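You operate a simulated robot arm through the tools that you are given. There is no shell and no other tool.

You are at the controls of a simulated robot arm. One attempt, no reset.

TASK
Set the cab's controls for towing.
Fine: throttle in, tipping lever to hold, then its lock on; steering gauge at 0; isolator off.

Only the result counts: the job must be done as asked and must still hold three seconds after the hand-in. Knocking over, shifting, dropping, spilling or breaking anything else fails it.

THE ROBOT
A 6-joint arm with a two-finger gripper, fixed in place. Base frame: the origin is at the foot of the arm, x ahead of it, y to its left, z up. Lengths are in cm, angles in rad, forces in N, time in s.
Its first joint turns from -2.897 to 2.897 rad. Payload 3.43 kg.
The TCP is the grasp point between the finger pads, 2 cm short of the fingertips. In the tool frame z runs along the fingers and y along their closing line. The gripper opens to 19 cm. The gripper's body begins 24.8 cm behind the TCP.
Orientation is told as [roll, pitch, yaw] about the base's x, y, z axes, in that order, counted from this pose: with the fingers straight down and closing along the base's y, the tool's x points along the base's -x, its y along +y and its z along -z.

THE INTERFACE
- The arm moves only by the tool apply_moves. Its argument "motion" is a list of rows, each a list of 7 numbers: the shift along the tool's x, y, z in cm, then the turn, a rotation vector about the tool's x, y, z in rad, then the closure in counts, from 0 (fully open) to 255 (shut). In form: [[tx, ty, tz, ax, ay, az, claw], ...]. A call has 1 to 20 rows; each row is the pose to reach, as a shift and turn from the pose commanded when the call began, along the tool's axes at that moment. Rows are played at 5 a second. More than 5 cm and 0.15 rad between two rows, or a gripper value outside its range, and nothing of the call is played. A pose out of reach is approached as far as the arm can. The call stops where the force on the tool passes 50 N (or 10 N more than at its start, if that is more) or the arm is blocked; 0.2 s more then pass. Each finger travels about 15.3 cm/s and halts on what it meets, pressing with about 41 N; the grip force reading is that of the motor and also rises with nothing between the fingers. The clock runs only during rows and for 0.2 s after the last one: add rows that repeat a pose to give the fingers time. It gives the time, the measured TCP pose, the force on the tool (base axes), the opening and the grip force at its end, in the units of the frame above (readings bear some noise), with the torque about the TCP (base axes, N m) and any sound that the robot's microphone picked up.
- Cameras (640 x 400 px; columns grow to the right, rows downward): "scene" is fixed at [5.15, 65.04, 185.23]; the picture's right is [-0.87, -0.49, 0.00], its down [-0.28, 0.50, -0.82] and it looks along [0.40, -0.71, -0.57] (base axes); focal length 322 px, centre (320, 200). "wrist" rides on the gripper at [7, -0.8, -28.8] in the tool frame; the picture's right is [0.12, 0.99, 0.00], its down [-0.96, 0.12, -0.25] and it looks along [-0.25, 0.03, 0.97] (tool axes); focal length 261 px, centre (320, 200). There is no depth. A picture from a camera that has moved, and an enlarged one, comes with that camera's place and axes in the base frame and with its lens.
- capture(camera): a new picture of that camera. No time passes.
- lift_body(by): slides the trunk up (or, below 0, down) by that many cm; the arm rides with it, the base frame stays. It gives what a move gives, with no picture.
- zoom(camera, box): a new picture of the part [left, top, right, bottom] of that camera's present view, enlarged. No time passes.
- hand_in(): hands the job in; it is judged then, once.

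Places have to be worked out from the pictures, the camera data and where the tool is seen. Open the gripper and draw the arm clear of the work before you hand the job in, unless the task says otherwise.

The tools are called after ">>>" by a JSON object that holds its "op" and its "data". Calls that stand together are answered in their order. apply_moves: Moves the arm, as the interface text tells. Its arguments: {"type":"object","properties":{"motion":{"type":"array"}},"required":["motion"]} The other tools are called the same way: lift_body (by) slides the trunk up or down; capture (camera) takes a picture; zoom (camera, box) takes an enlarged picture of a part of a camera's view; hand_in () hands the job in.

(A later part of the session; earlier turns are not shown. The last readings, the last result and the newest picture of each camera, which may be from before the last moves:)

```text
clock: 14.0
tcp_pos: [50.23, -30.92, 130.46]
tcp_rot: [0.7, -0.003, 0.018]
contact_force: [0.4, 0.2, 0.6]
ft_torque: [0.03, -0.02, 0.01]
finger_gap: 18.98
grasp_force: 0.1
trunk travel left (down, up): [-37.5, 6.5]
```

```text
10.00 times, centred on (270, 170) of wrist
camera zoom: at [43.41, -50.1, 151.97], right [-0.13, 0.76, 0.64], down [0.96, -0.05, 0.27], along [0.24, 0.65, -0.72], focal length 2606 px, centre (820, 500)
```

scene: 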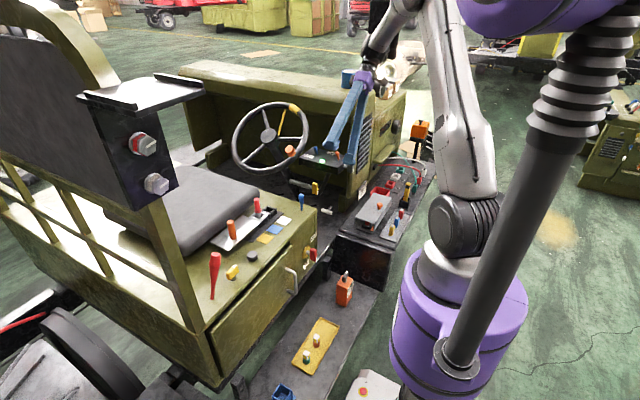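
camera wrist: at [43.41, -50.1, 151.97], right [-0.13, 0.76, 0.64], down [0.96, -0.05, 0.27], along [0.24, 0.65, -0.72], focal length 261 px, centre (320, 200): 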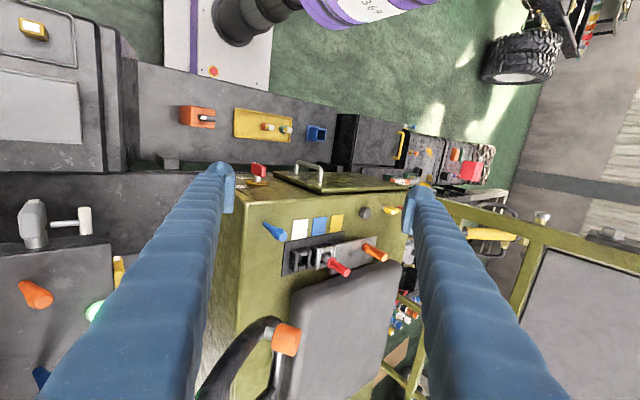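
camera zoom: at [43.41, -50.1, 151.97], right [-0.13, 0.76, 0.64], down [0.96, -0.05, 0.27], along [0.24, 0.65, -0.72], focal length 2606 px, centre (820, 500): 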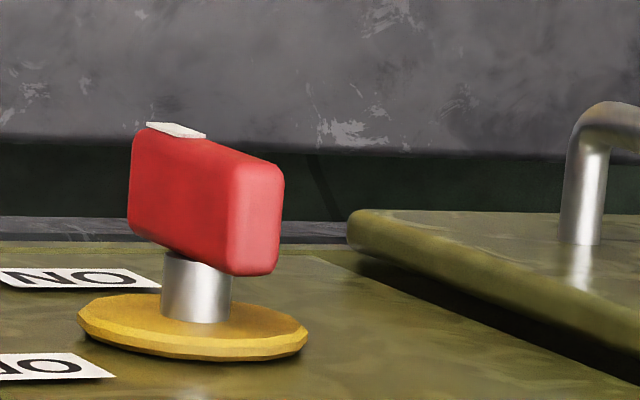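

There's another machine at the right edge of the scene with its own levers and an "MM 3" gauge. I'll zoom in on it in case it matters or carries a legend.

>>> {"op": "zoom", "data": {"camera": "scene", "box": [580, 80, 640, 190]}}

>>> {"op": "zoom", "data": {"camera": "scene", "box": [600, 80, 640, 110]}}

>>> {"op": "zoom", "data": {"camera": "scene", "box": [600, 130, 640, 160]}}

>>> {"op": "zoom", "data": {"camera": "wrist", "box": [300, 0, 420, 60]}}

```text
3.64 times, centred on (610, 135) of scene
camera zoom: at [5.15, 65.04, 185.23], right [-0.87, -0.49, 0.0], down [-0.28, 0.5, -0.82], along [0.4, -0.71, -0.57], focal length 1172 px, centre (-734, 436)
```

zoom: 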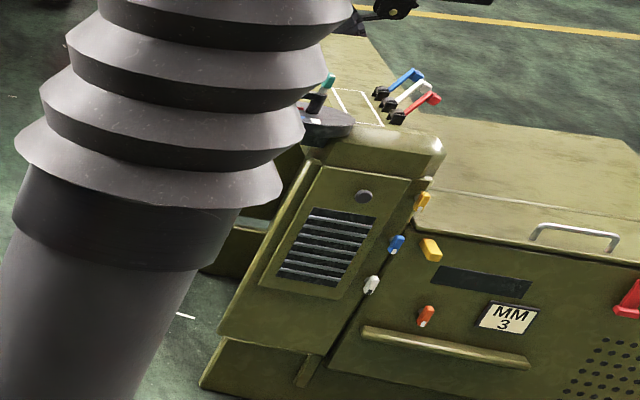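

```text
13.33 times, centred on (620, 95) of scene
camera zoom: at [5.15, 65.04, 185.23], right [-0.87, -0.49, 0.0], down [-0.28, 0.5, -0.82], along [0.4, -0.71, -0.57], focal length 4297 px, centre (-3680, 1600)
```

zoom: 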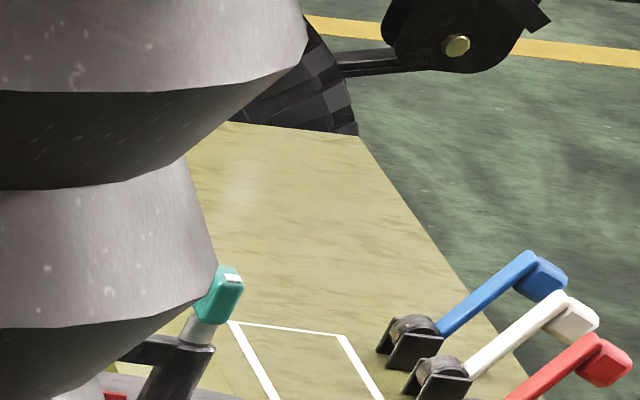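

```text
13.33 times, centred on (620, 145) of scene
camera zoom: at [5.15, 65.04, 185.23], right [-0.87, -0.49, 0.0], down [-0.28, 0.5, -0.82], along [0.4, -0.71, -0.57], focal length 4297 px, centre (-3680, 933)
```

zoom: 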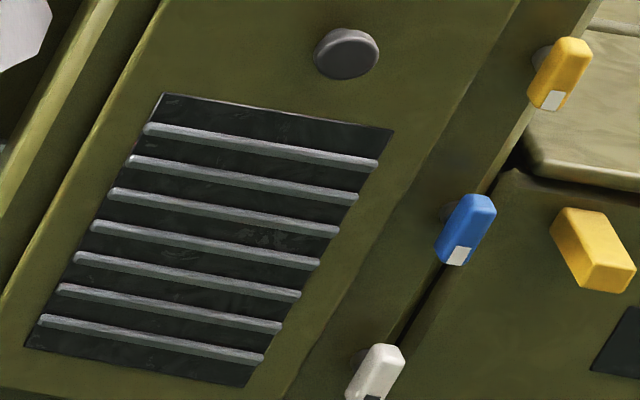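

```text
5.33 times, centred on (360, 30) of wrist
camera zoom: at [43.41, -50.1, 151.97], right [-0.13, 0.76, 0.64], down [0.96, -0.05, 0.27], along [0.24, 0.65, -0.72], focal length 1390 px, centre (107, 1107)
```

zoom: 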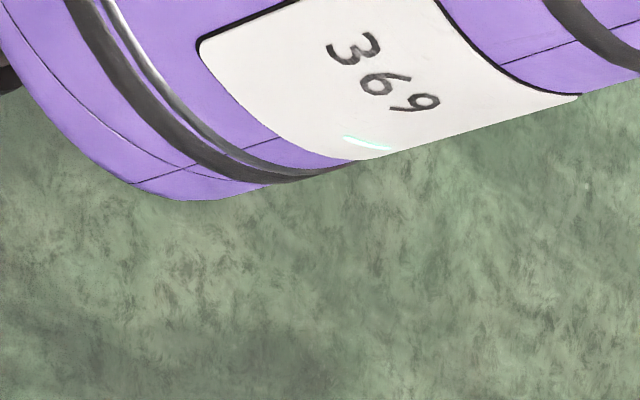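

The other machine is a separate station. I'll look into the corner gaps of the middle socket to see whether the pin's shaft actually reaches down into the dark socket (lock on) or stays up in the frame (lock off).

>>> {"op": "zoom", "data": {"camera": "scene", "box": [250, 210, 276, 232]}}

>>> {"op": "zoom", "data": {"camera": "wrist", "box": [290, 235, 340, 275]}}

>>> {"op": "zoom", "data": {"camera": "wrist", "box": [305, 235, 330, 262]}}

```text
16.00 times, centred on (263, 221) of scene
camera zoom: at [5.15, 65.04, 185.23], right [-0.87, -0.49, 0.0], down [-0.28, 0.5, -0.82], along [0.4, -0.71, -0.57], focal length 5157 px, centre (1232, -136)
```

zoom: 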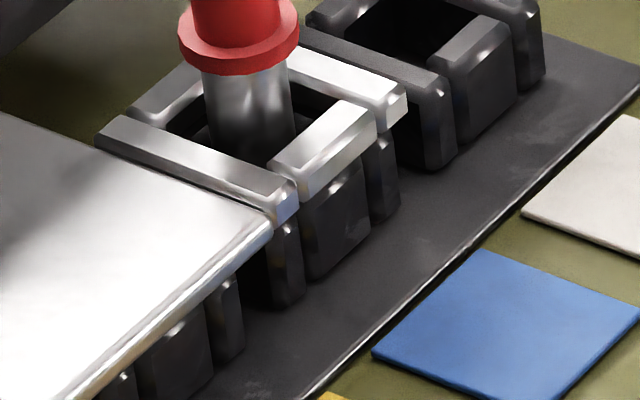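

```text
10.00 times, centred on (315, 255) of wrist
camera zoom: at [43.41, -50.1, 151.97], right [-0.13, 0.76, 0.64], down [0.96, -0.05, 0.27], along [0.24, 0.65, -0.72], focal length 2606 px, centre (370, -350)
```

zoom: 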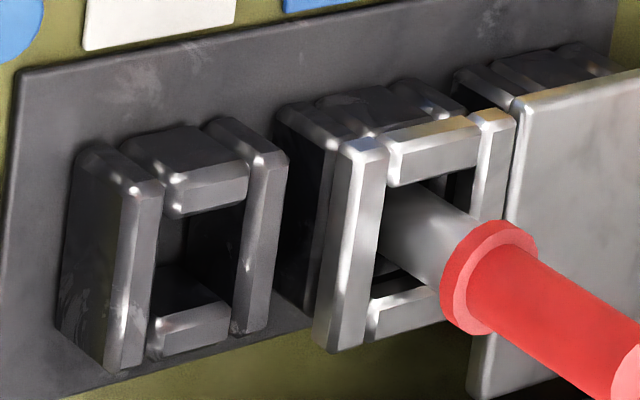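

```text
14.81 times, centred on (318, 248) of wrist
camera zoom: at [43.41, -50.1, 151.97], right [-0.13, 0.76, 0.64], down [0.96, -0.05, 0.27], along [0.24, 0.65, -0.72], focal length 3861 px, centre (357, -518)
```

zoom: 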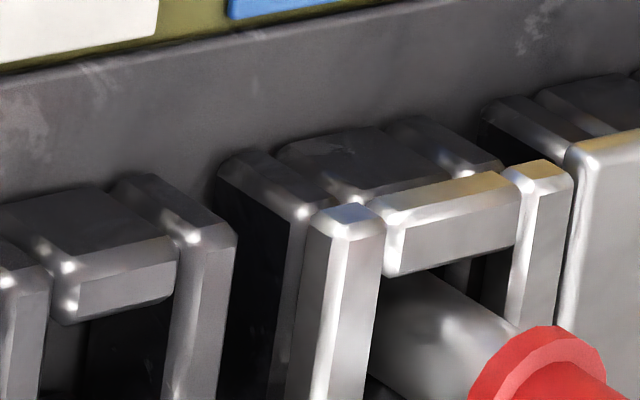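

I found no placard anywhere, so I'll work from the mechanisms. My wheel fit gives centre ≈(87.8, -37.8, 128), radius ≈17 and axis tilted ≈0.68 rad. The knob sits about 20° below 3 o'clock, which matches the gauge's -20, so the wheel needs about 20° counter-clockwise from the driver's view. I'll move to a pre-grasp above the orange knob, with the tool aligned to the wheel axis.

>>> {"op": "apply_moves", "data": {"motion": [[-1, 2.61, -1.86, 0.138, 0, 0, 60], [-2, 5.22, -3.71, 0.276, 0, 0, 120], [-3, 7.83, -5.57, 0.414, 0, 0, 168], [-4, 10.43, -7.43, 0.552, 0, 0, 168], [-5, 13.04, -9.28, 0.69, 0, 0, 168], [-8.3, 13.06, -7.44, 0.828, 0, 0, 168], [-11.7, 13.08, -5.59, 0.966, 0, 0, 168], [-15, 13.02, -3.81, 1.104, 0, 0, 168], [-18.4, 13.04, -1.97, 1.242, 0, 0, 168], [-21.7, 13.04, -0.12, 1.38, 0, 0, 168], [-21.7, 13.04, -0.12, 1.38, 0, 0, 168]]}}

>>> {"op": "capture", "data": {"camera": "wrist"}}

>>> {"op": "capture", "data": {"camera": "scene"}}

```text
clock: 16.4
tcp_pos: [71.49, -20.63, 139.26]
tcp_rot: [-0.683, -0.007, 0.016]
contact_force: [-1.2, -0.5, 0.1]
ft_torque: [0.08, -0.11, 0.07]
finger_gap: 6.48
grasp_force: 0.1
trunk travel left (down, up): [-37.5, 6.5]
```

```text
taken
camera wrist: at [64.0, -3.15, 162.04], right [-0.13, 0.77, -0.63], down [0.96, 0.26, 0.12], along [0.26, -0.58, -0.77], focal length 261 px, centre (320, 200)
```

wrist: 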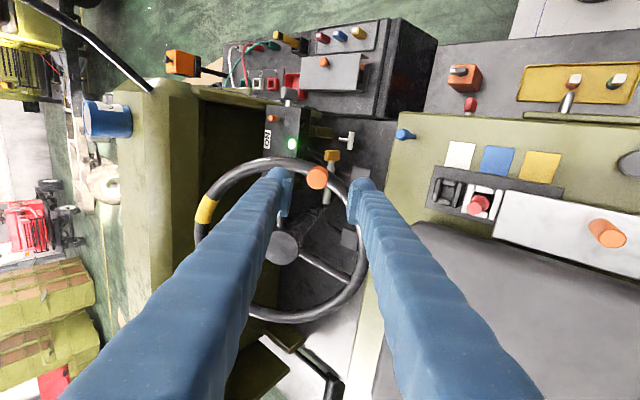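

```text
taken
```

scene: 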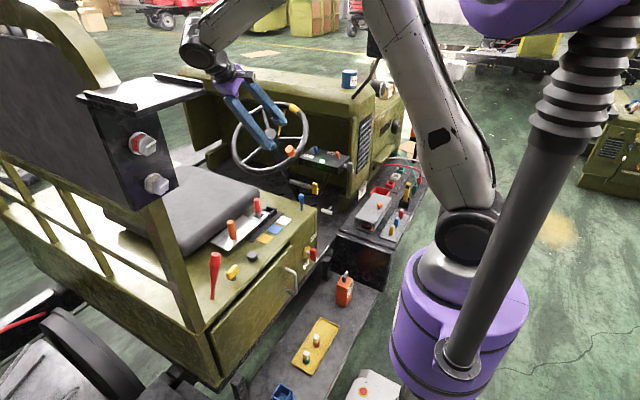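

The knob is centred between the fingers, about 14 cm ahead along the tool axis, which agrees with my estimate. I'll advance most of the way and check.

>>> {"op": "apply_moves", "data": {"motion": [[-0.1, -0.1, 3, 0, 0, 0, 168], [-0.2, -0.2, 6, 0, 0, 0, 168], [-0.3, -0.3, 9, 0, 0, 0, 168], [-0.35, -0.35, 11.5, 0, 0, 0, 168], [-0.35, -0.35, 11.5, 0, 0, 0, 168]]}}

>>> {"op": "capture", "data": {"camera": "wrist"}}

>>> {"op": "zoom", "data": {"camera": "scene", "box": [230, 100, 340, 190]}}

```text
clock: 17.6
tcp_pos: [72.26, -27.89, 130.34]
tcp_rot: [-0.683, -0.003, 0.016]
contact_force: [0.2, -0.3, 0.4]
ft_torque: [0.0, -0.02, 0.01]
finger_gap: 6.47
grasp_force: 0.1
trunk travel left (down, up): [-37.5, 6.5]
```

```text
taken
camera wrist: at [64.85, -10.5, 153.14], right [-0.13, 0.77, -0.63], down [0.96, 0.26, 0.12], along [0.26, -0.58, -0.77], focal length 261 px, centre (320, 200)
```

wrist: 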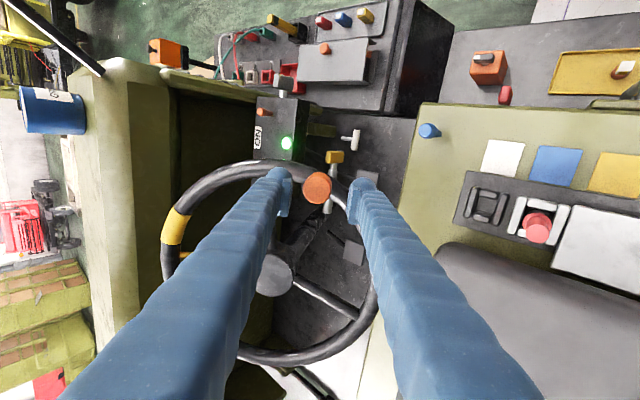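

```text
4.44 times, centred on (285, 145) of scene
camera zoom: at [5.15, 65.04, 185.23], right [-0.87, -0.49, 0.0], down [-0.28, 0.5, -0.82], along [0.4, -0.71, -0.57], focal length 1432 px, centre (476, 444)
```

zoom: 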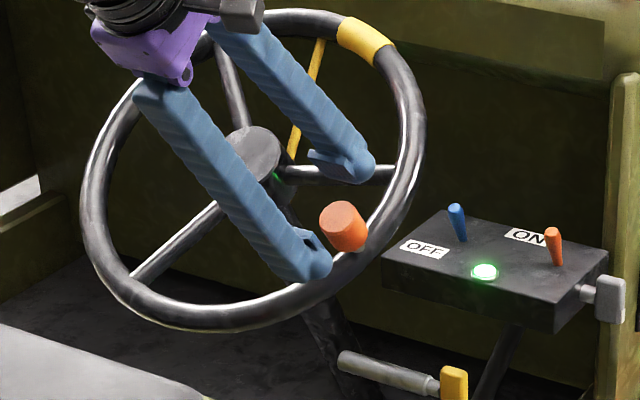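

The tips straddle the knob at the right depth. I'll advance 1.5 cm more and narrow the gap to about 4.2 cm to cage the knob (diameter about 3.3 cm).

>>> {"op": "apply_moves", "data": {"motion": [[0.4, -0.4, 0.8, 0, 0, 0, 168], [0.4, -0.4, 1.6, 0, 0, 0, 168], [0.4, -0.4, 1.6, 0, 0, 0, 199], [0.4, -0.4, 1.6, 0, 0, 0, 199]]}}

>>> {"op": "capture", "data": {"camera": "wrist"}}

>>> {"op": "zoom", "data": {"camera": "scene", "box": [255, 120, 325, 175]}}

```text
clock: 18.6
tcp_pos: [71.89, -29.24, 129.3]
tcp_rot: [-0.682, -0.003, 0.019]
contact_force: [0.7, -0.2, 0.8]
ft_torque: [-0.02, 0.03, -0.03]
finger_gap: 4.17
grasp_force: 0.1
trunk travel left (down, up): [-37.5, 6.5]
```

```text
taken
camera wrist: at [64.45, -11.89, 152.21], right [-0.13, 0.77, -0.63], down [0.96, 0.26, 0.12], along [0.26, -0.58, -0.77], focal length 261 px, centre (320, 200)
```

wrist: 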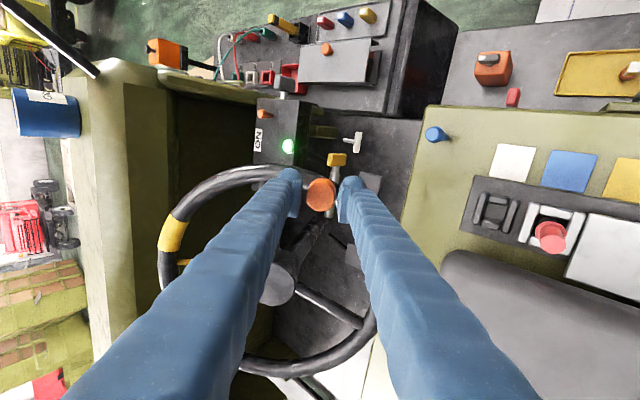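

```text
7.27 times, centred on (290, 148) of scene
camera zoom: at [5.15, 65.04, 185.23], right [-0.87, -0.49, 0.0], down [-0.28, 0.5, -0.82], along [0.4, -0.71, -0.57], focal length 2344 px, centre (538, 582)
```

zoom: 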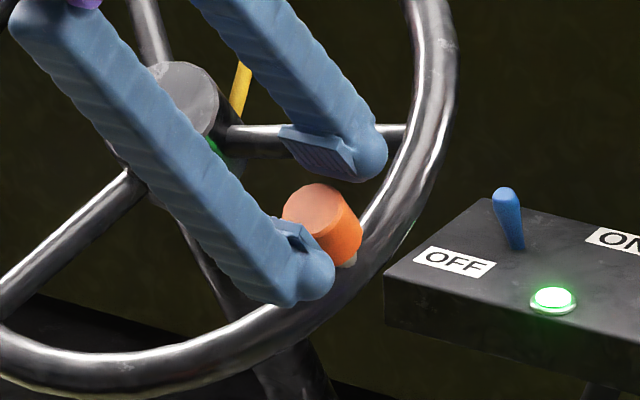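

The knob is caged. I'll swing it along the arc in the tool's -y direction by about 10° and read the gauge.

>>> {"op": "apply_moves", "data": {"motion": [[0.2, -0.8, 0, 0, 0, 0, 199], [0.4, -1.6, 0, 0, 0, 0, 199], [0.6, -2.5, 0, 0, 0, 0, 199], [0.84, -3.4, 0, 0, 0, 0, 199], [0.84, -3.4, 0, 0, 0, 0, 199]]}}

>>> {"op": "zoom", "data": {"camera": "scene", "box": [345, 175, 385, 205]}}

>>> {"op": "zoom", "data": {"camera": "scene", "box": [230, 90, 340, 180]}}

```text
clock: 19.8
tcp_pos: [71.03, -31.98, 131.52]
tcp_rot: [-0.681, -0.004, 0.016]
contact_force: [-0.3, 2.8, -2.1]
ft_torque: [0.09, 0.04, -0.02]
finger_gap: 4.36
grasp_force: 1.6
trunk travel left (down, up): [-37.5, 6.5]
```

```text
13.33 times, centred on (365, 190) of scene
camera zoom: at [5.15, 65.04, 185.23], right [-0.87, -0.49, 0.0], down [-0.28, 0.5, -0.82], along [0.4, -0.71, -0.57], focal length 4297 px, centre (-280, 333)
```

zoom: 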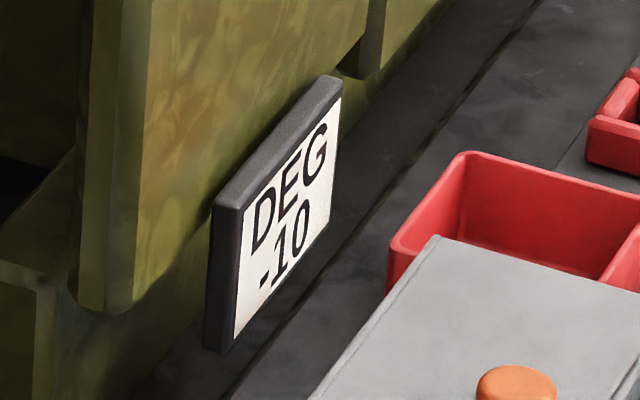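

```text
4.44 times, centred on (285, 135) of scene
camera zoom: at [5.15, 65.04, 185.23], right [-0.87, -0.49, 0.0], down [-0.28, 0.5, -0.82], along [0.4, -0.71, -0.57], focal length 1432 px, centre (476, 489)
```

zoom: 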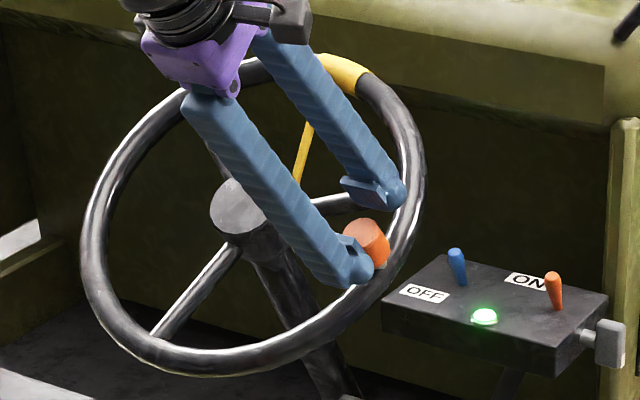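

The gauge now reads -10, so the direction and 1:1 scale are right. I'll continue along the arc about 9° and read it again.

>>> {"op": "apply_moves", "data": {"motion": [[0.08, -0.7, 0, 0, 0, 0, 199], [0.15, -1.4, 0, 0, 0, 0, 199], [0.2, -2.1, 0, 0, 0, 0, 199], [0.25, -2.7, 0, 0, 0, 0, 199], [0.25, -2.7, 0, 0, 0, 0, 199]]}}

>>> {"op": "zoom", "data": {"camera": "scene", "box": [345, 175, 385, 205]}}

```text
clock: 21.0
tcp_pos: [70.87, -33.99, 133.42]
tcp_rot: [-0.683, -0.006, 0.017]
contact_force: [2.0, 8.1, 8.3]
ft_torque: [0.23, 0.03, -0.01]
finger_gap: 4.22
grasp_force: 0.1
trunk travel left (down, up): [-37.5, 6.5]
```

```text
13.33 times, centred on (365, 190) of scene
camera zoom: at [5.15, 65.04, 185.23], right [-0.87, -0.49, 0.0], down [-0.28, 0.5, -0.82], along [0.4, -0.71, -0.57], focal length 4297 px, centre (-280, 333)
```

zoom: 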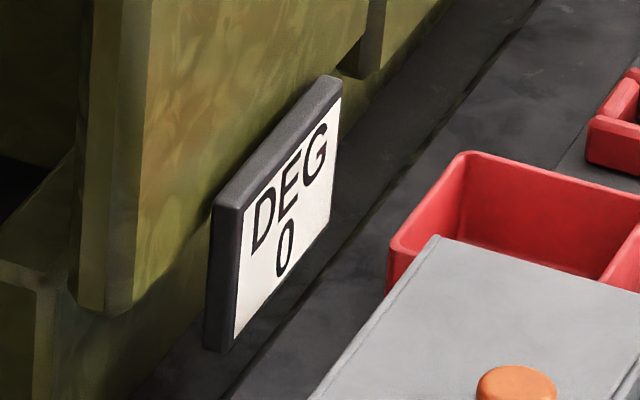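

The gauge reads 0. There is about 11 N along the wheel axis, probably a fingertip touching the rim, so I'll open the cage a little, back straight out along the tool axis, and recheck the gauge.

>>> {"op": "apply_moves", "data": {"motion": [[0, 0, -0.5, 0, 0, 0, 185], [0, 0, -1, 0, 0, 0, 168], [0, 0, -3.5, 0, 0, 0, 168], [0, 0, -7, 0, 0, 0, 168], [0, 0, -11, 0, 0, 0, 168], [0, 0, -14, 0, 0, 0, 168], [0, 0, -14, 0, 0, 0, 168]]}}

>>> {"op": "zoom", "data": {"camera": "scene", "box": [345, 175, 385, 205]}}

>>> {"op": "zoom", "data": {"camera": "scene", "box": [220, 90, 340, 190]}}

>>> {"op": "capture", "data": {"camera": "wrist"}}

```text
clock: 22.6
tcp_pos: [70.57, -25.16, 144.14]
tcp_rot: [-0.682, -0.002, 0.015]
contact_force: [-0.8, 0.2, -1.0]
ft_torque: [0.0, 0.04, -0.02]
finger_gap: 6.48
grasp_force: 0.0
trunk travel left (down, up): [-37.5, 6.5]
```

```text
13.33 times, centred on (365, 190) of scene
camera zoom: at [5.15, 65.04, 185.23], right [-0.87, -0.49, 0.0], down [-0.28, 0.5, -0.82], along [0.4, -0.71, -0.57], focal length 4297 px, centre (-280, 333)
```

zoom: 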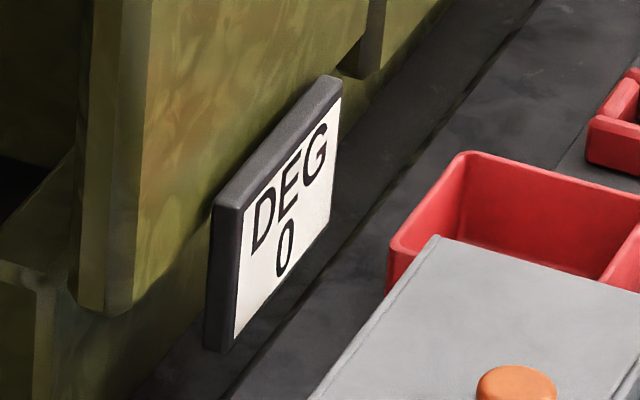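

```text
4.00 times, centred on (280, 140) of scene
camera zoom: at [5.15, 65.04, 185.23], right [-0.87, -0.49, 0.0], down [-0.28, 0.5, -0.82], along [0.4, -0.71, -0.57], focal length 1289 px, centre (480, 440)
```

zoom: 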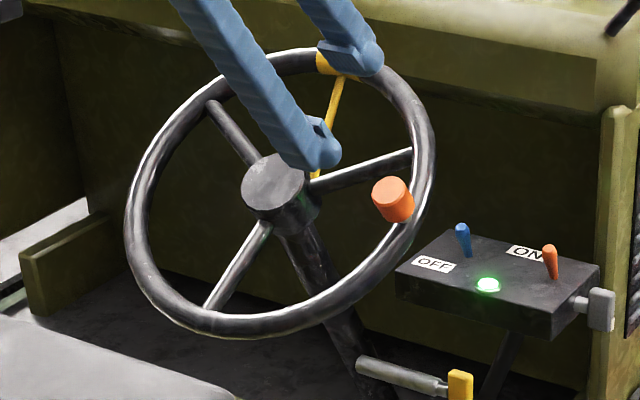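

```text
taken
camera wrist: at [63.14, -7.87, 167.06], right [-0.13, 0.77, -0.63], down [0.96, 0.26, 0.12], along [0.26, -0.58, -0.77], focal length 261 px, centre (320, 200)
```

wrist: 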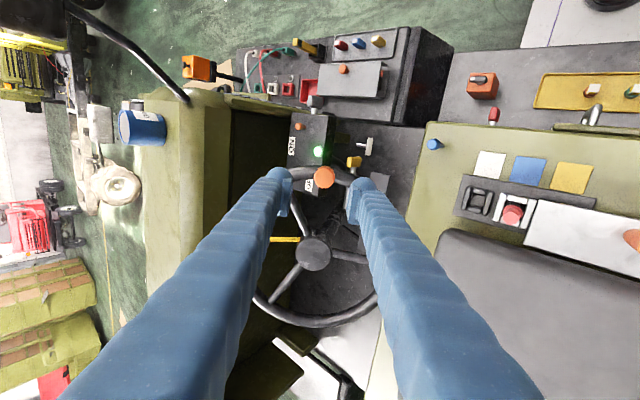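

The gauge holds at 0. Next is the throttle. I'll zoom on the white T-handle from this pose to triangulate it better.

>>> {"op": "zoom", "data": {"camera": "wrist", "box": [335, 120, 395, 180]}}

>>> {"op": "zoom", "data": {"camera": "wrist", "box": [275, 90, 395, 190]}}

>>> {"op": "zoom", "data": {"camera": "wrist", "box": [450, 160, 640, 270]}}

```text
6.67 times, centred on (365, 150) of wrist
camera zoom: at [63.14, -7.87, 167.06], right [-0.13, 0.77, -0.63], down [0.96, 0.26, 0.12], along [0.26, -0.58, -0.77], focal length 1738 px, centre (20, 533)
```

zoom: 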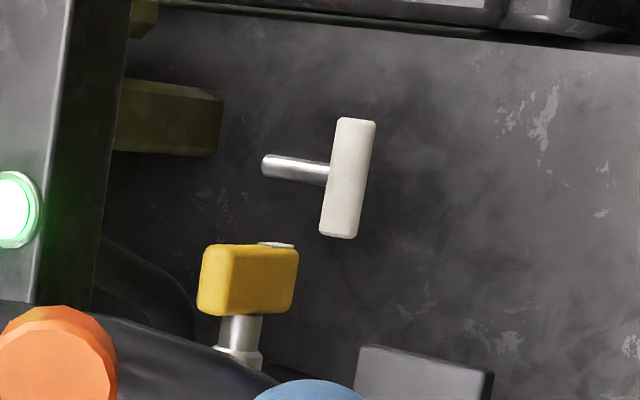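

```text
4.00 times, centred on (335, 140) of wrist
camera zoom: at [63.14, -7.87, 167.06], right [-0.13, 0.77, -0.63], down [0.96, 0.26, 0.12], along [0.26, -0.58, -0.77], focal length 1043 px, centre (260, 440)
```

zoom: 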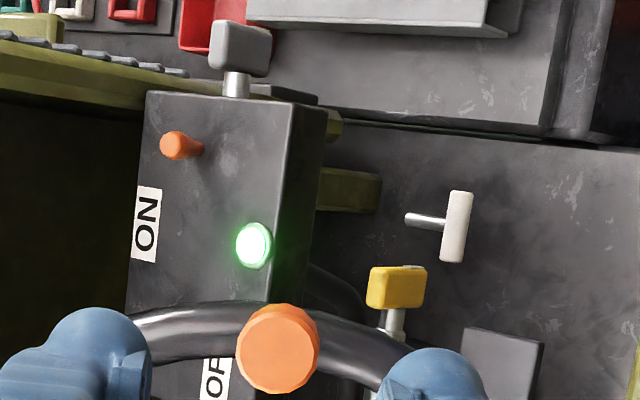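

```text
3.37 times, centred on (545, 215) of wrist
camera zoom: at [63.14, -7.87, 167.06], right [-0.13, 0.77, -0.63], down [0.96, 0.26, 0.12], along [0.26, -0.58, -0.77], focal length 878 px, centre (-438, 150)
```

zoom: 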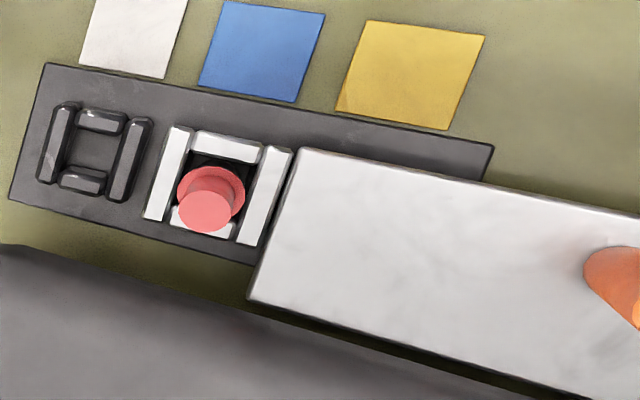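

The T-handle is at about (66.6, -51, 86.3), with its bar along x and rod along -y. I'll approach it from the robot side with the tool pitched, so first I retreat and bring the tool vertical.

>>> {"op": "apply_moves", "data": {"motion": [[2.5, -0.8, -1, -0.136, 0, 0, 168], [5, -1.6, -2, -0.272, 0, 0, 200], [7.5, -2.3, -3, -0.408, 0, 0, 255], [10, -3, -4, -0.544, 0, 0, 255], [12.6, -3.8, -4.7, -0.68, 0, 0, 255], [12.6, -3.8, -4.7, -0.68, 0, 0, 255]]}}

```text
clock: 24.0
tcp_pos: [57.96, -25.46, 150.11]
tcp_rot: [0.0, -0.003, 0.019]
contact_force: [0.6, 0.1, -0.6]
ft_torque: [0.0, 0.07, 0.03]
finger_gap: 0.0
grasp_force: 34.4
trunk travel left (down, up): [-37.5, 6.5]
```

The tool is vertical and closed at (58, -25.5, 150). Now I'll pitch it toward +x while descending on the robot side to about (46, -45, 118), clear of the dash and seat box.

>>> {"op": "apply_moves", "data": {"motion": [[1.33, -2.22, 3.56, 0, -0.087, 0, 255], [2.67, -4.44, 7.1, 0, -0.174, 0, 255], [4, -6.67, 10.7, 0, -0.262, 0, 255], [5.33, -8.9, 14.2, 0, -0.349, 0, 255], [6.67, -11.1, 17.8, 0, -0.436, 0, 255], [8, -13.3, 21.3, 0, -0.523, 0, 255], [9.33, -15.6, 24.9, 0, -0.61, 0, 255], [10.67, -17.8, 28.4, 0, -0.698, 0, 255], [12, -20, 32, 0, -0.785, 0, 255], [12, -20, 32, 0, -0.785, 0, 255]]}}

>>> {"op": "capture", "data": {"camera": "wrist"}}

>>> {"op": "capture", "data": {"camera": "scene"}}

```text
clock: 26.2
tcp_pos: [46.4, -45.67, 118.04]
tcp_rot: [-0.003, -0.789, 0.018]
contact_force: [-0.2, 0.1, 0.3]
ft_torque: [0.03, -0.02, 0.05]
finger_gap: 0.0
grasp_force: 34.5
trunk travel left (down, up): [-37.5, 6.5]
```

```text
taken
camera wrist: at [21.03, -46.89, 133.29], right [-0.1, 0.99, -0.09], down [0.5, 0.13, 0.86], along [0.86, 0.04, -0.51], focal length 261 px, centre (320, 200)
```

wrist: 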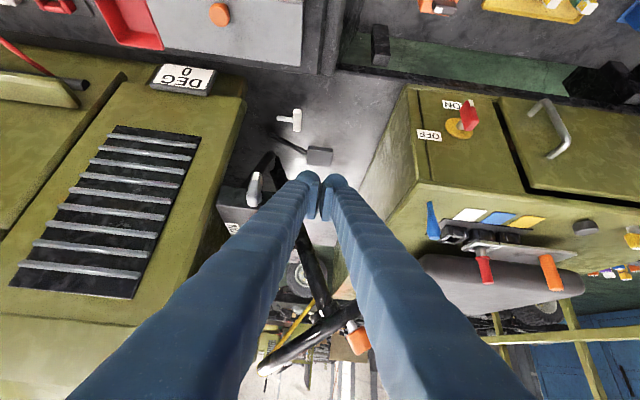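

```text
taken
```

scene: 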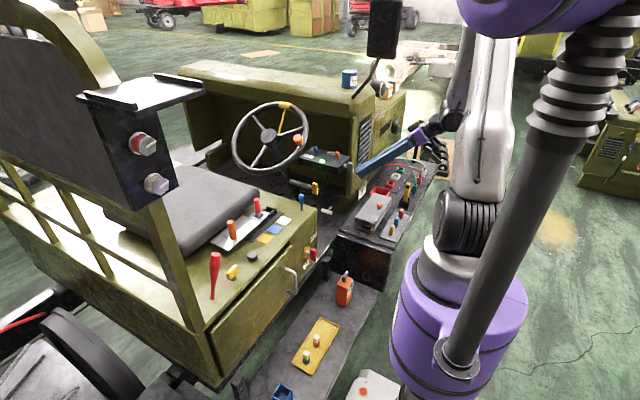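

The pose was reached and the gauge still shows 0. The T-handle is ahead in view, at about (8.8, -6.4, 37) in the tool frame. I'll drop below the dash level on the robot side, advance with the fingers on the driver's side of the T, and stop short to check.

>>> {"op": "apply_moves", "data": {"motion": [[4.4, 0.5, 0, 0, 0, 0, 255], [8.8, 1, 0, 0, 0, 0, 255], [8.8, 1, 4.8, 0, 0, 0, 255], [8.8, 1, 9.6, 0, 0, 0, 255], [8.8, 1, 14.4, 0, 0, 0, 255], [8.8, 1, 19.2, 0, 0, 0, 255], [8.8, 1, 24, 0, 0, 0, 255], [8.8, 1, 28, 0, 0, 0, 255], [8.8, 1, 28, 0, 0, 0, 255]]}}

>>> {"op": "capture", "data": {"camera": "wrist"}}

>>> {"op": "capture", "data": {"camera": "scene"}}

```text
clock: 28.2
tcp_pos: [61.66, -47.18, 93.84]
tcp_rot: [0.054, -0.771, -0.007]
contact_force: [-0.2, -0.3, 0.2]
ft_torque: [0.0, -0.03, 0.01]
finger_gap: 0.0
grasp_force: 33.9
out of reach, approached as far as the arm can: row 3, 4, 5, 6, 7, 8, 9
trunk travel left (down, up): [-37.5, 6.5]
```

```text
taken
camera wrist: at [36.55, -49.47, 109.51], right [-0.12, 0.99, -0.04], down [0.52, 0.1, 0.85], along [0.85, 0.08, -0.52], focal length 261 px, centre (320, 200)
```

wrist: 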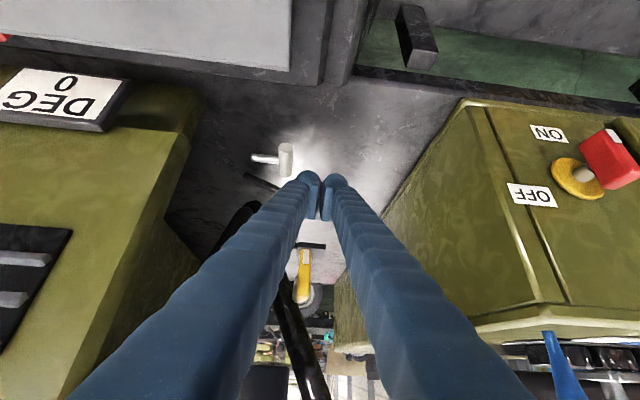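

```text
taken
```

scene: 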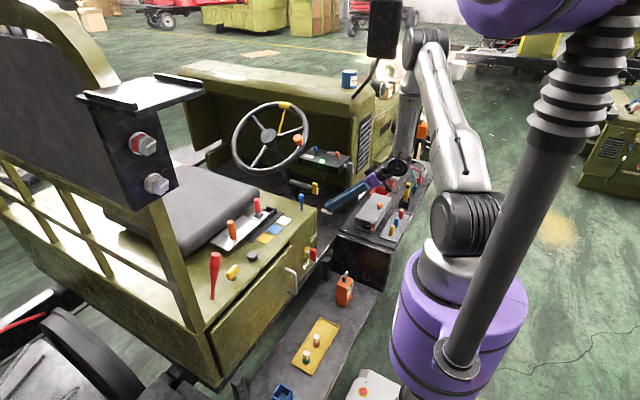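

The arm stopped slightly short of reach, so lowering the trunk will help. First I'll check the clearance around the forearm, the orange box on the post, and the cables.

>>> {"op": "zoom", "data": {"camera": "scene", "box": [340, 60, 480, 240]}}

>>> {"op": "zoom", "data": {"camera": "scene", "box": [300, 150, 420, 240]}}

```text
2.22 times, centred on (410, 150) of scene
camera zoom: at [5.15, 65.04, 185.23], right [-0.87, -0.49, 0.0], down [-0.28, 0.5, -0.82], along [0.4, -0.71, -0.57], focal length 716 px, centre (120, 311)
```

zoom: 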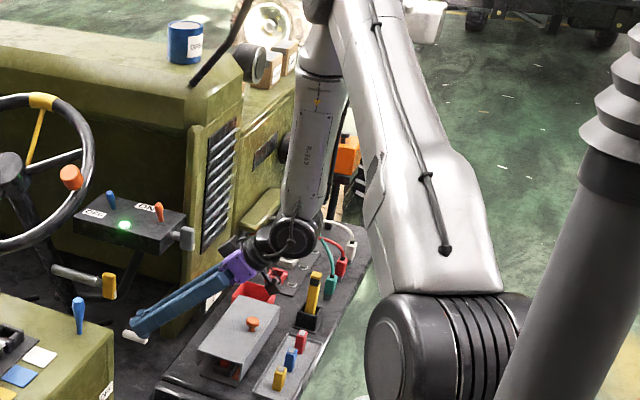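

```text
4.44 times, centred on (360, 195) of scene
camera zoom: at [5.15, 65.04, 185.23], right [-0.87, -0.49, 0.0], down [-0.28, 0.5, -0.82], along [0.4, -0.71, -0.57], focal length 1432 px, centre (142, 222)
```

zoom: 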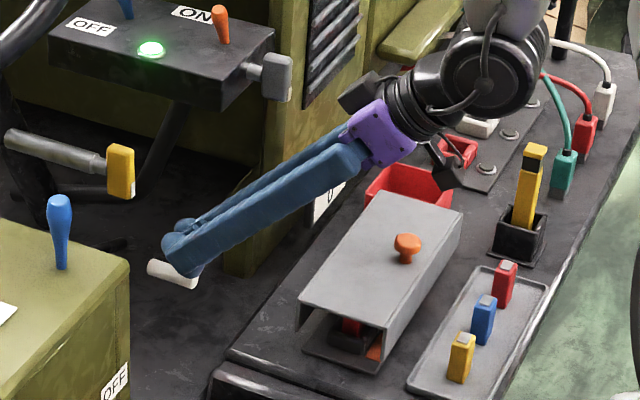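

Clearances look fine, since the wrist is well above the console. I'll lower the trunk by 8 cm.

>>> {"op": "lift_body", "data": {"by": -8}}

>>> {"op": "capture", "data": {"camera": "wrist"}}

>>> {"op": "zoom", "data": {"camera": "scene", "box": [300, 150, 420, 240]}}

```text
clock: 29.4
tcp_pos: [61.52, -47.17, 85.81]
tcp_rot: [0.054, -0.767, -0.007]
contact_force: [-0.2, 0.0, -0.3]
ft_torque: [-0.01, 0.01, -0.02]
finger_gap: 0.02
grasp_force: 34.4
trunk travel left (down, up): [-29.5, 14.5]
```

```text
taken
camera wrist: at [36.58, -49.45, 101.53], right [-0.12, 0.99, -0.04], down [0.52, 0.1, 0.85], along [0.85, 0.08, -0.52], focal length 261 px, centre (320, 200)
```

wrist: 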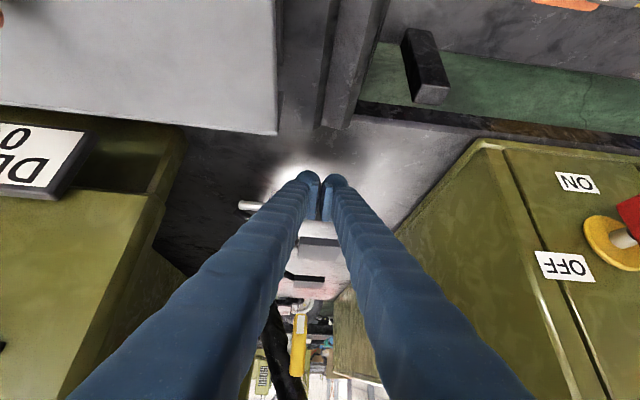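

```text
4.44 times, centred on (360, 195) of scene
camera zoom: at [5.15, 65.04, 185.23], right [-0.87, -0.49, 0.0], down [-0.28, 0.5, -0.82], along [0.4, -0.71, -0.57], focal length 1432 px, centre (142, 222)
```

zoom: 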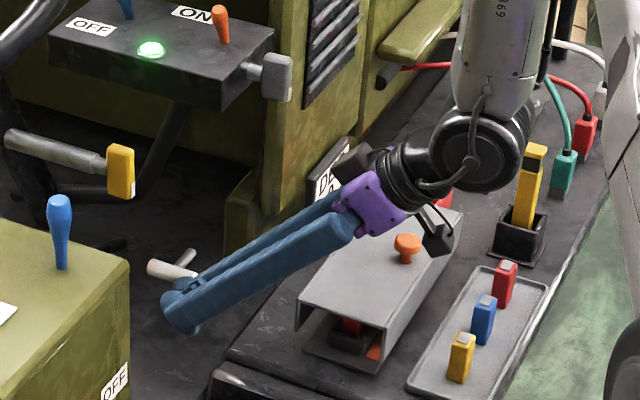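

The T-handle's rod shows just left of the fingers. I'll move 4.5 cm forward in +x, so the fingers cross the T-bar near its middle, still clear on its driver side.

>>> {"op": "apply_moves", "data": {"motion": [[-1.08, 0, 1.04, 0, 0, 0, 255], [-2.16, 0, 2.08, 0, 0, 0, 255], [-3.24, 0, 3.12, 0, 0, 0, 255], [-3.24, 0, 3.12, 0, 0, 0, 255]]}}

>>> {"op": "zoom", "data": {"camera": "wrist", "box": [220, 150, 380, 260]}}

>>> {"op": "zoom", "data": {"camera": "scene", "box": [310, 185, 360, 225]}}

```text
clock: 30.4
tcp_pos: [65.96, -47.18, 85.73]
tcp_rot: [0.053, -0.768, -0.007]
contact_force: [0.3, 0.1, 0.0]
ft_torque: [0.01, -0.03, -0.01]
finger_gap: 0.0
grasp_force: 34.7
trunk travel left (down, up): [-29.5, 14.5]
```

```text
3.64 times, centred on (300, 205) of wrist
camera zoom: at [41.1, -49.38, 101.44], right [-0.12, 0.99, -0.04], down [0.52, 0.1, 0.85], along [0.85, 0.08, -0.52], focal length 948 px, centre (393, 182)
```

zoom: 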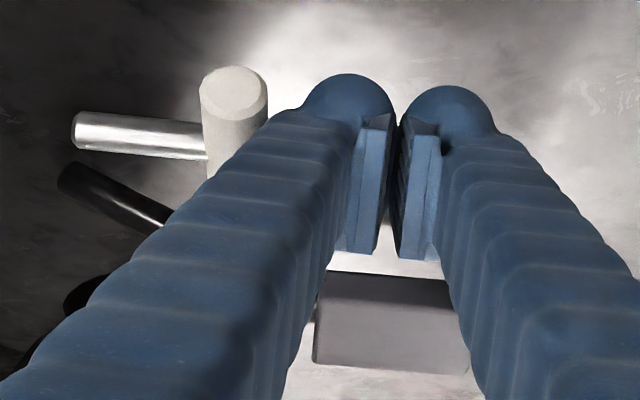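

```text
10.00 times, centred on (335, 205) of scene
camera zoom: at [5.15, 65.04, 185.23], right [-0.87, -0.49, 0.0], down [-0.28, 0.5, -0.82], along [0.4, -0.71, -0.57], focal length 3223 px, centre (170, 150)
```

zoom: 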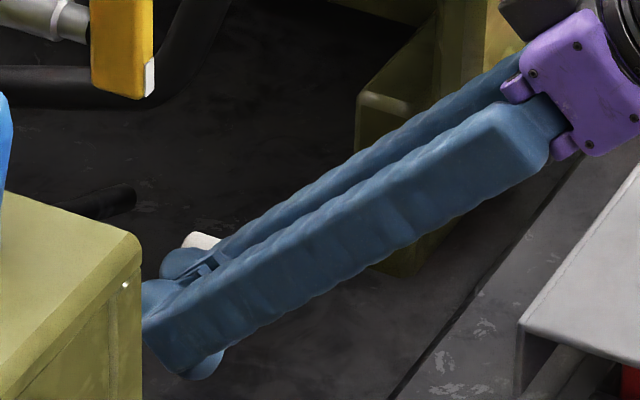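

The fingers are about 1.3 cm clear on the driver side of the T-bar. I'll push slowly in -y, a few cm at first, and watch the force.

>>> {"op": "apply_moves", "data": {"motion": [[0, -0.7, 0, 0, 0, 0, 255], [0, -1.4, 0, 0, 0, 0, 255], [0, -2.1, 0, 0, 0, 0, 255], [0, -2.8, 0, 0, 0, 0, 255], [0, -2.8, 0, 0, 0, 0, 255]]}}

>>> {"op": "zoom", "data": {"camera": "wrist", "box": [220, 150, 380, 260]}}

```text
clock: 31.6
tcp_pos: [66.21, -49.83, 85.64]
tcp_rot: [0.054, -0.768, -0.008]
contact_force: [1.0, -0.6, 0.0]
ft_torque: [-0.03, 0.01, 0.01]
finger_gap: 0.0
grasp_force: 35.0
trunk travel left (down, up): [-29.5, 14.5]
```

```text
3.64 times, centred on (300, 205) of wrist
camera zoom: at [41.16, -52.12, 101.39], right [-0.12, 0.99, -0.04], down [0.52, 0.1, 0.85], along [0.85, 0.08, -0.52], focal length 948 px, centre (393, 182)
```

zoom: 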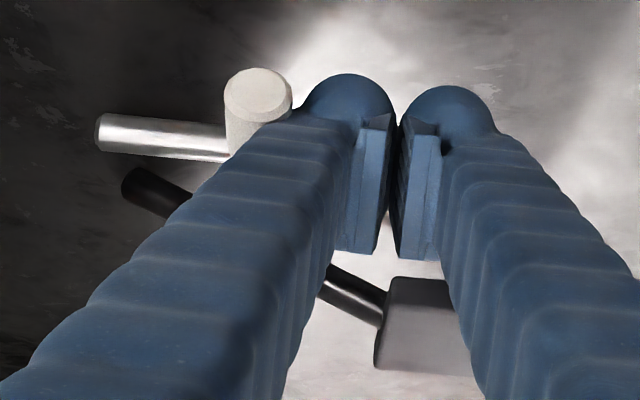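

The T-handle moved about 2 cm with the fingers at almost no force, so it is a free push-pull control. I'll continue pushing in small steps toward its stop.

>>> {"op": "apply_moves", "data": {"motion": [[0, -0.6, 0, 0, 0, 0, 255], [0, -1.2, 0, 0, 0, 0, 255], [0, -1.8, 0, 0, 0, 0, 255], [0, -2.4, 0, 0, 0, 0, 255], [0, -2.4, 0, 0, 0, 0, 255]]}}

>>> {"op": "zoom", "data": {"camera": "wrist", "box": [220, 150, 380, 260]}}

```text
clock: 32.8
tcp_pos: [66.17, -52.21, 85.66]
tcp_rot: [0.056, -0.769, -0.009]
contact_force: [-1.4, 2.9, 1.0]
ft_torque: [0.02, 0.07, -0.08]
finger_gap: 0.0
grasp_force: 34.0
trunk travel left (down, up): [-29.5, 14.5]
```

```text
3.64 times, centred on (300, 205) of wrist
camera zoom: at [41.16, -54.47, 101.34], right [-0.12, 0.99, -0.04], down [0.52, 0.1, 0.85], along [0.85, 0.08, -0.52], focal length 948 px, centre (393, 182)
```

zoom: 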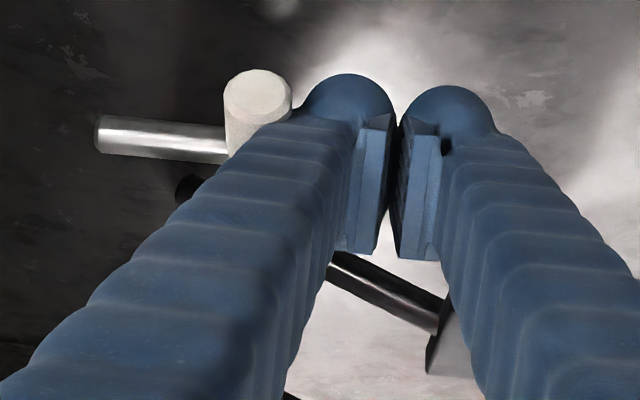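

It is still moving with about 3 N of resistance, for a total travel of about 4 cm. I'll continue in small steps.

>>> {"op": "apply_moves", "data": {"motion": [[0, -0.5, 0, 0, 0, 0, 255], [0, -1, 0, 0, 0, 0, 255], [0, -1.5, 0, 0, 0, 0, 255], [0, -2, 0, 0, 0, 0, 255], [0, -2, 0, 0, 0, 0, 255]]}}

>>> {"op": "zoom", "data": {"camera": "wrist", "box": [220, 150, 380, 260]}}

>>> {"op": "zoom", "data": {"camera": "scene", "box": [300, 160, 400, 230]}}

```text
clock: 33.4
tcp_pos: [66.12, -52.1, 85.39]
tcp_rot: [0.065, -0.768, -0.003]
contact_force: [-0.7, 14.3, 2.5]
ft_torque: [-0.06, -0.03, -0.3]
finger_gap: 0.02
grasp_force: 33.7
trunk travel left (down, up): [-29.5, 14.5]
stopped in row 3: the force on the tool passed its limit at 57 N (the readings are from after the stop); the commanded pose is now the measured one
```

```text
3.64 times, centred on (300, 205) of wrist
camera zoom: at [41.24, -54.84, 101.18], right [-0.13, 0.99, -0.04], down [0.52, 0.1, 0.85], along [0.85, 0.09, -0.52], focal length 948 px, centre (393, 182)
```

zoom: 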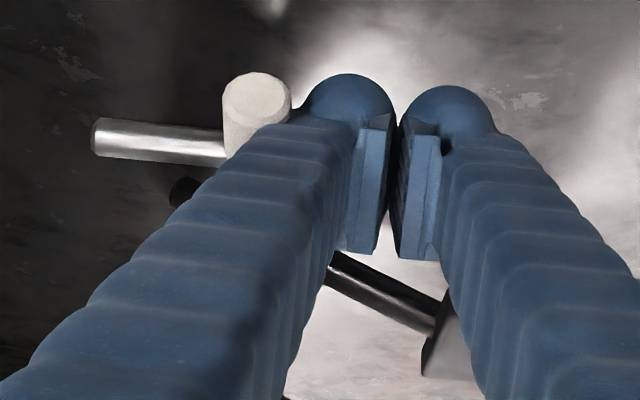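

```text
5.71 times, centred on (350, 195) of scene
camera zoom: at [5.15, 65.04, 185.23], right [-0.87, -0.49, 0.0], down [-0.28, 0.5, -0.82], along [0.4, -0.71, -0.57], focal length 1842 px, centre (149, 229)
```

zoom: 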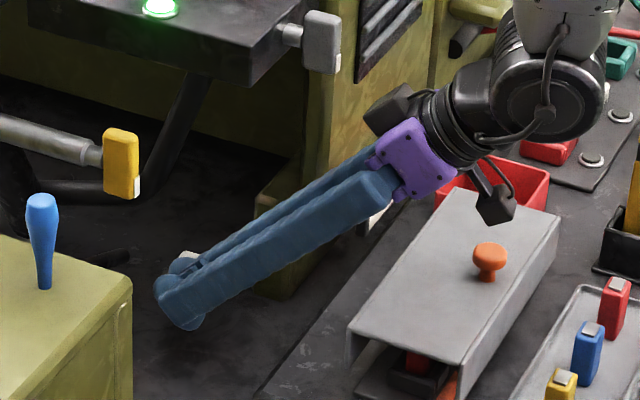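

The T-handle hit a firm stop after about 4 cm of travel, so it's fully in. I'll back off in +y and check that it stays there.

>>> {"op": "apply_moves", "data": {"motion": [[0, 1, 0, 0, 0, 0, 255], [0, 2, 0, 0, 0, 0, 255], [0, 3.5, 0, 0, 0, 0, 255], [0, 5, 0, 0, 0, 0, 255], [0, 5, 0, 0, 0, 0, 255]]}}

>>> {"op": "capture", "data": {"camera": "wrist"}}

>>> {"op": "zoom", "data": {"camera": "wrist", "box": [160, 130, 320, 250]}}

```text
clock: 34.6
tcp_pos: [66.1, -47.55, 85.64]
tcp_rot: [0.065, -0.767, -0.005]
contact_force: [0.1, -0.2, -0.5]
ft_torque: [0.0, 0.01, -0.03]
finger_gap: 0.0
grasp_force: 34.1
trunk travel left (down, up): [-29.5, 14.5]
```

```text
taken
camera wrist: at [41.05, -50.04, 101.34], right [-0.12, 0.99, -0.04], down [0.52, 0.1, 0.85], along [0.85, 0.09, -0.52], focal length 261 px, centre (320, 200)
```

wrist: 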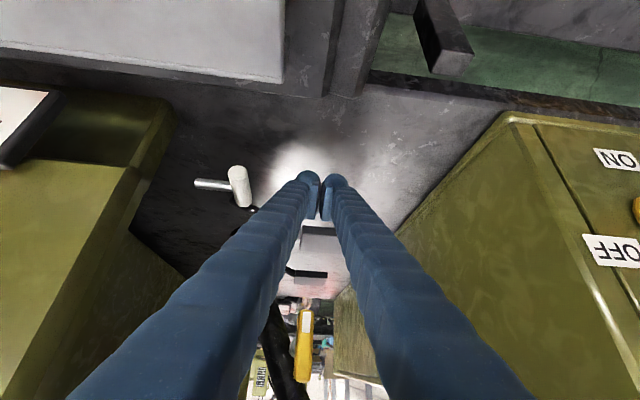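

```text
3.33 times, centred on (240, 190) of wrist
camera zoom: at [41.05, -50.04, 101.34], right [-0.12, 0.99, -0.04], down [0.52, 0.1, 0.85], along [0.85, 0.09, -0.52], focal length 869 px, centre (587, 233)
```

zoom: 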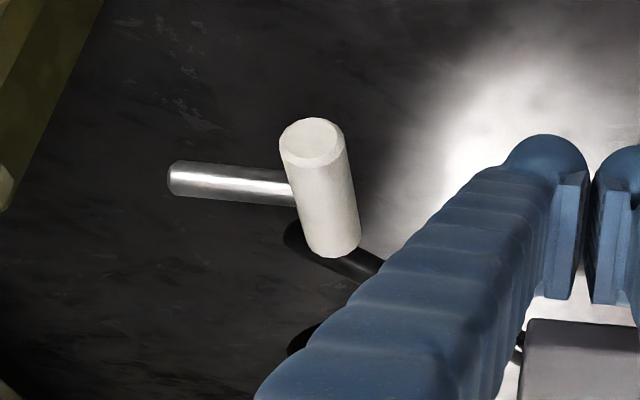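

The T-handle stays pushed in. I'll retract along the tool axis out of the cab.

>>> {"op": "apply_moves", "data": {"motion": [[0, 0.5, -4.5, 0, 0, 0, 255], [0, 1, -9, 0, 0, 0, 255], [0, 1, -13.5, 0, 0, 0, 255], [0, 1, -18, 0, 0, 0, 255], [0, 1, -22.5, 0, 0, 0, 255], [-3, 1, -26, 0, 0, 0, 255], [-6, 1, -28, 0, 0, 0, 255], [-6, 1, -28, 0, 0, 0, 255]]}}

>>> {"op": "capture", "data": {"camera": "scene"}}

```text
clock: 36.4
tcp_pos: [50.99, -48.21, 110.07]
tcp_rot: [0.064, -0.767, -0.005]
contact_force: [-0.3, -0.2, 0.4]
ft_torque: [-0.03, 0.02, 0.02]
finger_gap: 0.04
grasp_force: 34.3
trunk travel left (down, up): [-29.5, 14.5]
```

```text
taken
```

scene: 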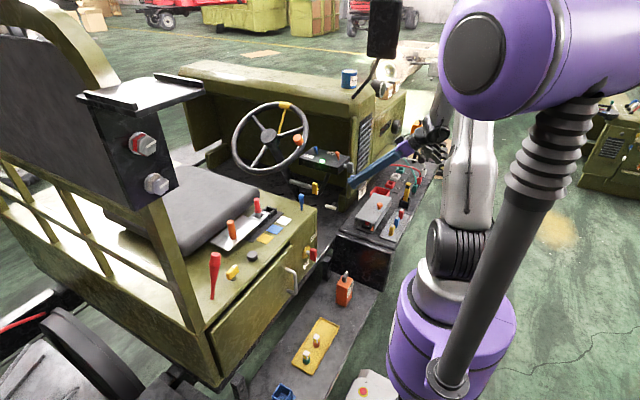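

Now I'll bring the tool back to vertical and up, toward the lever gate.

>>> {"op": "apply_moves", "data": {"motion": [[-3.2, 1.7, -2.8, 0, 0.085, 0, 255], [-6.3, 3.3, -5.6, 0, 0.17, 0, 255], [-9.5, 5, -8.4, 0, 0.255, 0, 255], [-12.7, 6.7, -11.2, 0, 0.34, 0, 255], [-15.8, 8.3, -14, 0, 0.425, 0, 255], [-19, 10, -16.9, 0, 0.51, 0, 255], [-22.2, 11.7, -19.7, 0, 0.597, 0, 255], [-25.3, 13.3, -22.5, 0, 0.683, 0, 255], [-28.5, 15, -25.3, 0, 0.767, 0, 255], [-28.5, 15, -25.3, 0, 0.767, 0, 255]]}}

```text
clock: 38.6
tcp_pos: [53.25, -34.66, 148.66]
tcp_rot: [0.044, -0.002, 0.039]
contact_force: [0.0, 0.2, 0.3]
ft_torque: [-0.03, -0.08, 0.03]
finger_gap: 0.01
grasp_force: 34.2
trunk travel left (down, up): [-29.5, 14.5]
```

The throttle is done. Before the lever I want to feel whether the slide is free (pin up) or locked (pin down). I'll move above the orange slide handle, estimated at (72, 6.5) with its top at z≈117.

>>> {"op": "apply_moves", "data": {"motion": [[-1.9, 3.6, 1.9, 0.004, 0, 0.004, 255], [-3.7, 7.2, 3.7, 0.008, 0, 0.008, 255], [-5.6, 10.8, 5.6, 0.012, 0, 0.012, 255], [-7.4, 14.4, 7.5, 0.016, 0, 0.016, 255], [-9.3, 18, 9.3, 0.02, 0, 0.02, 255], [-11.1, 21.6, 11.2, 0.024, 0, 0.024, 255], [-13, 25.2, 13, 0.028, 0, 0.028, 255], [-14.8, 28.8, 14.9, 0.032, 0, 0.032, 230], [-16.7, 32.4, 16.8, 0.036, 0, 0.035, 195], [-18.5, 36, 18.6, 0.04, 0, 0.037, 185], [-20.4, 39.6, 20.5, 0.044, 0, 0.039, 185], [-20.4, 39.6, 20.5, 0.044, 0, 0.039, 185]]}}

>>> {"op": "capture", "data": {"camera": "wrist"}}

>>> {"op": "zoom", "data": {"camera": "scene", "box": [190, 160, 310, 260]}}

```text
clock: 41.2
tcp_pos: [72.0, 6.48, 130.17]
tcp_rot: [0.002, -0.001, -0.001]
contact_force: [-0.9, -0.1, 0.8]
ft_torque: [-0.02, -0.09, 0.0]
finger_gap: 5.23
grasp_force: 0.0
trunk travel left (down, up): [-29.5, 14.5]
```

```text
taken
camera wrist: at [64.87, 5.65, 158.89], right [-0.12, 0.99, 0.0], down [0.96, 0.11, 0.25], along [0.25, 0.03, -0.97], focal length 261 px, centre (320, 200)
```

wrist: 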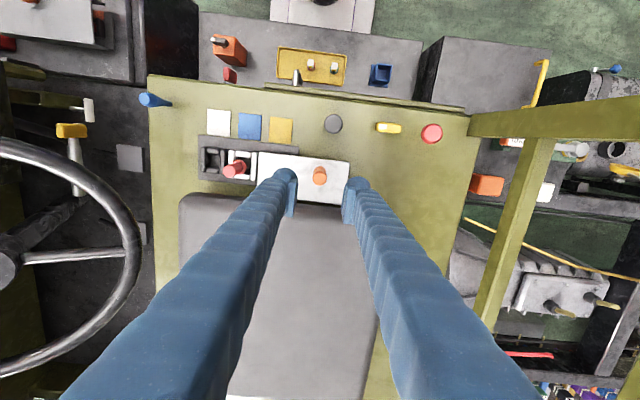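

```text
4.00 times, centred on (250, 210) of scene
camera zoom: at [5.15, 65.04, 185.23], right [-0.87, -0.49, 0.0], down [-0.28, 0.5, -0.82], along [0.4, -0.71, -0.57], focal length 1289 px, centre (600, 160)
```

zoom: 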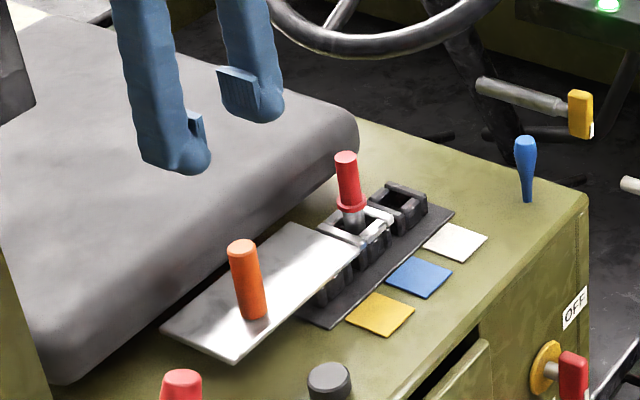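

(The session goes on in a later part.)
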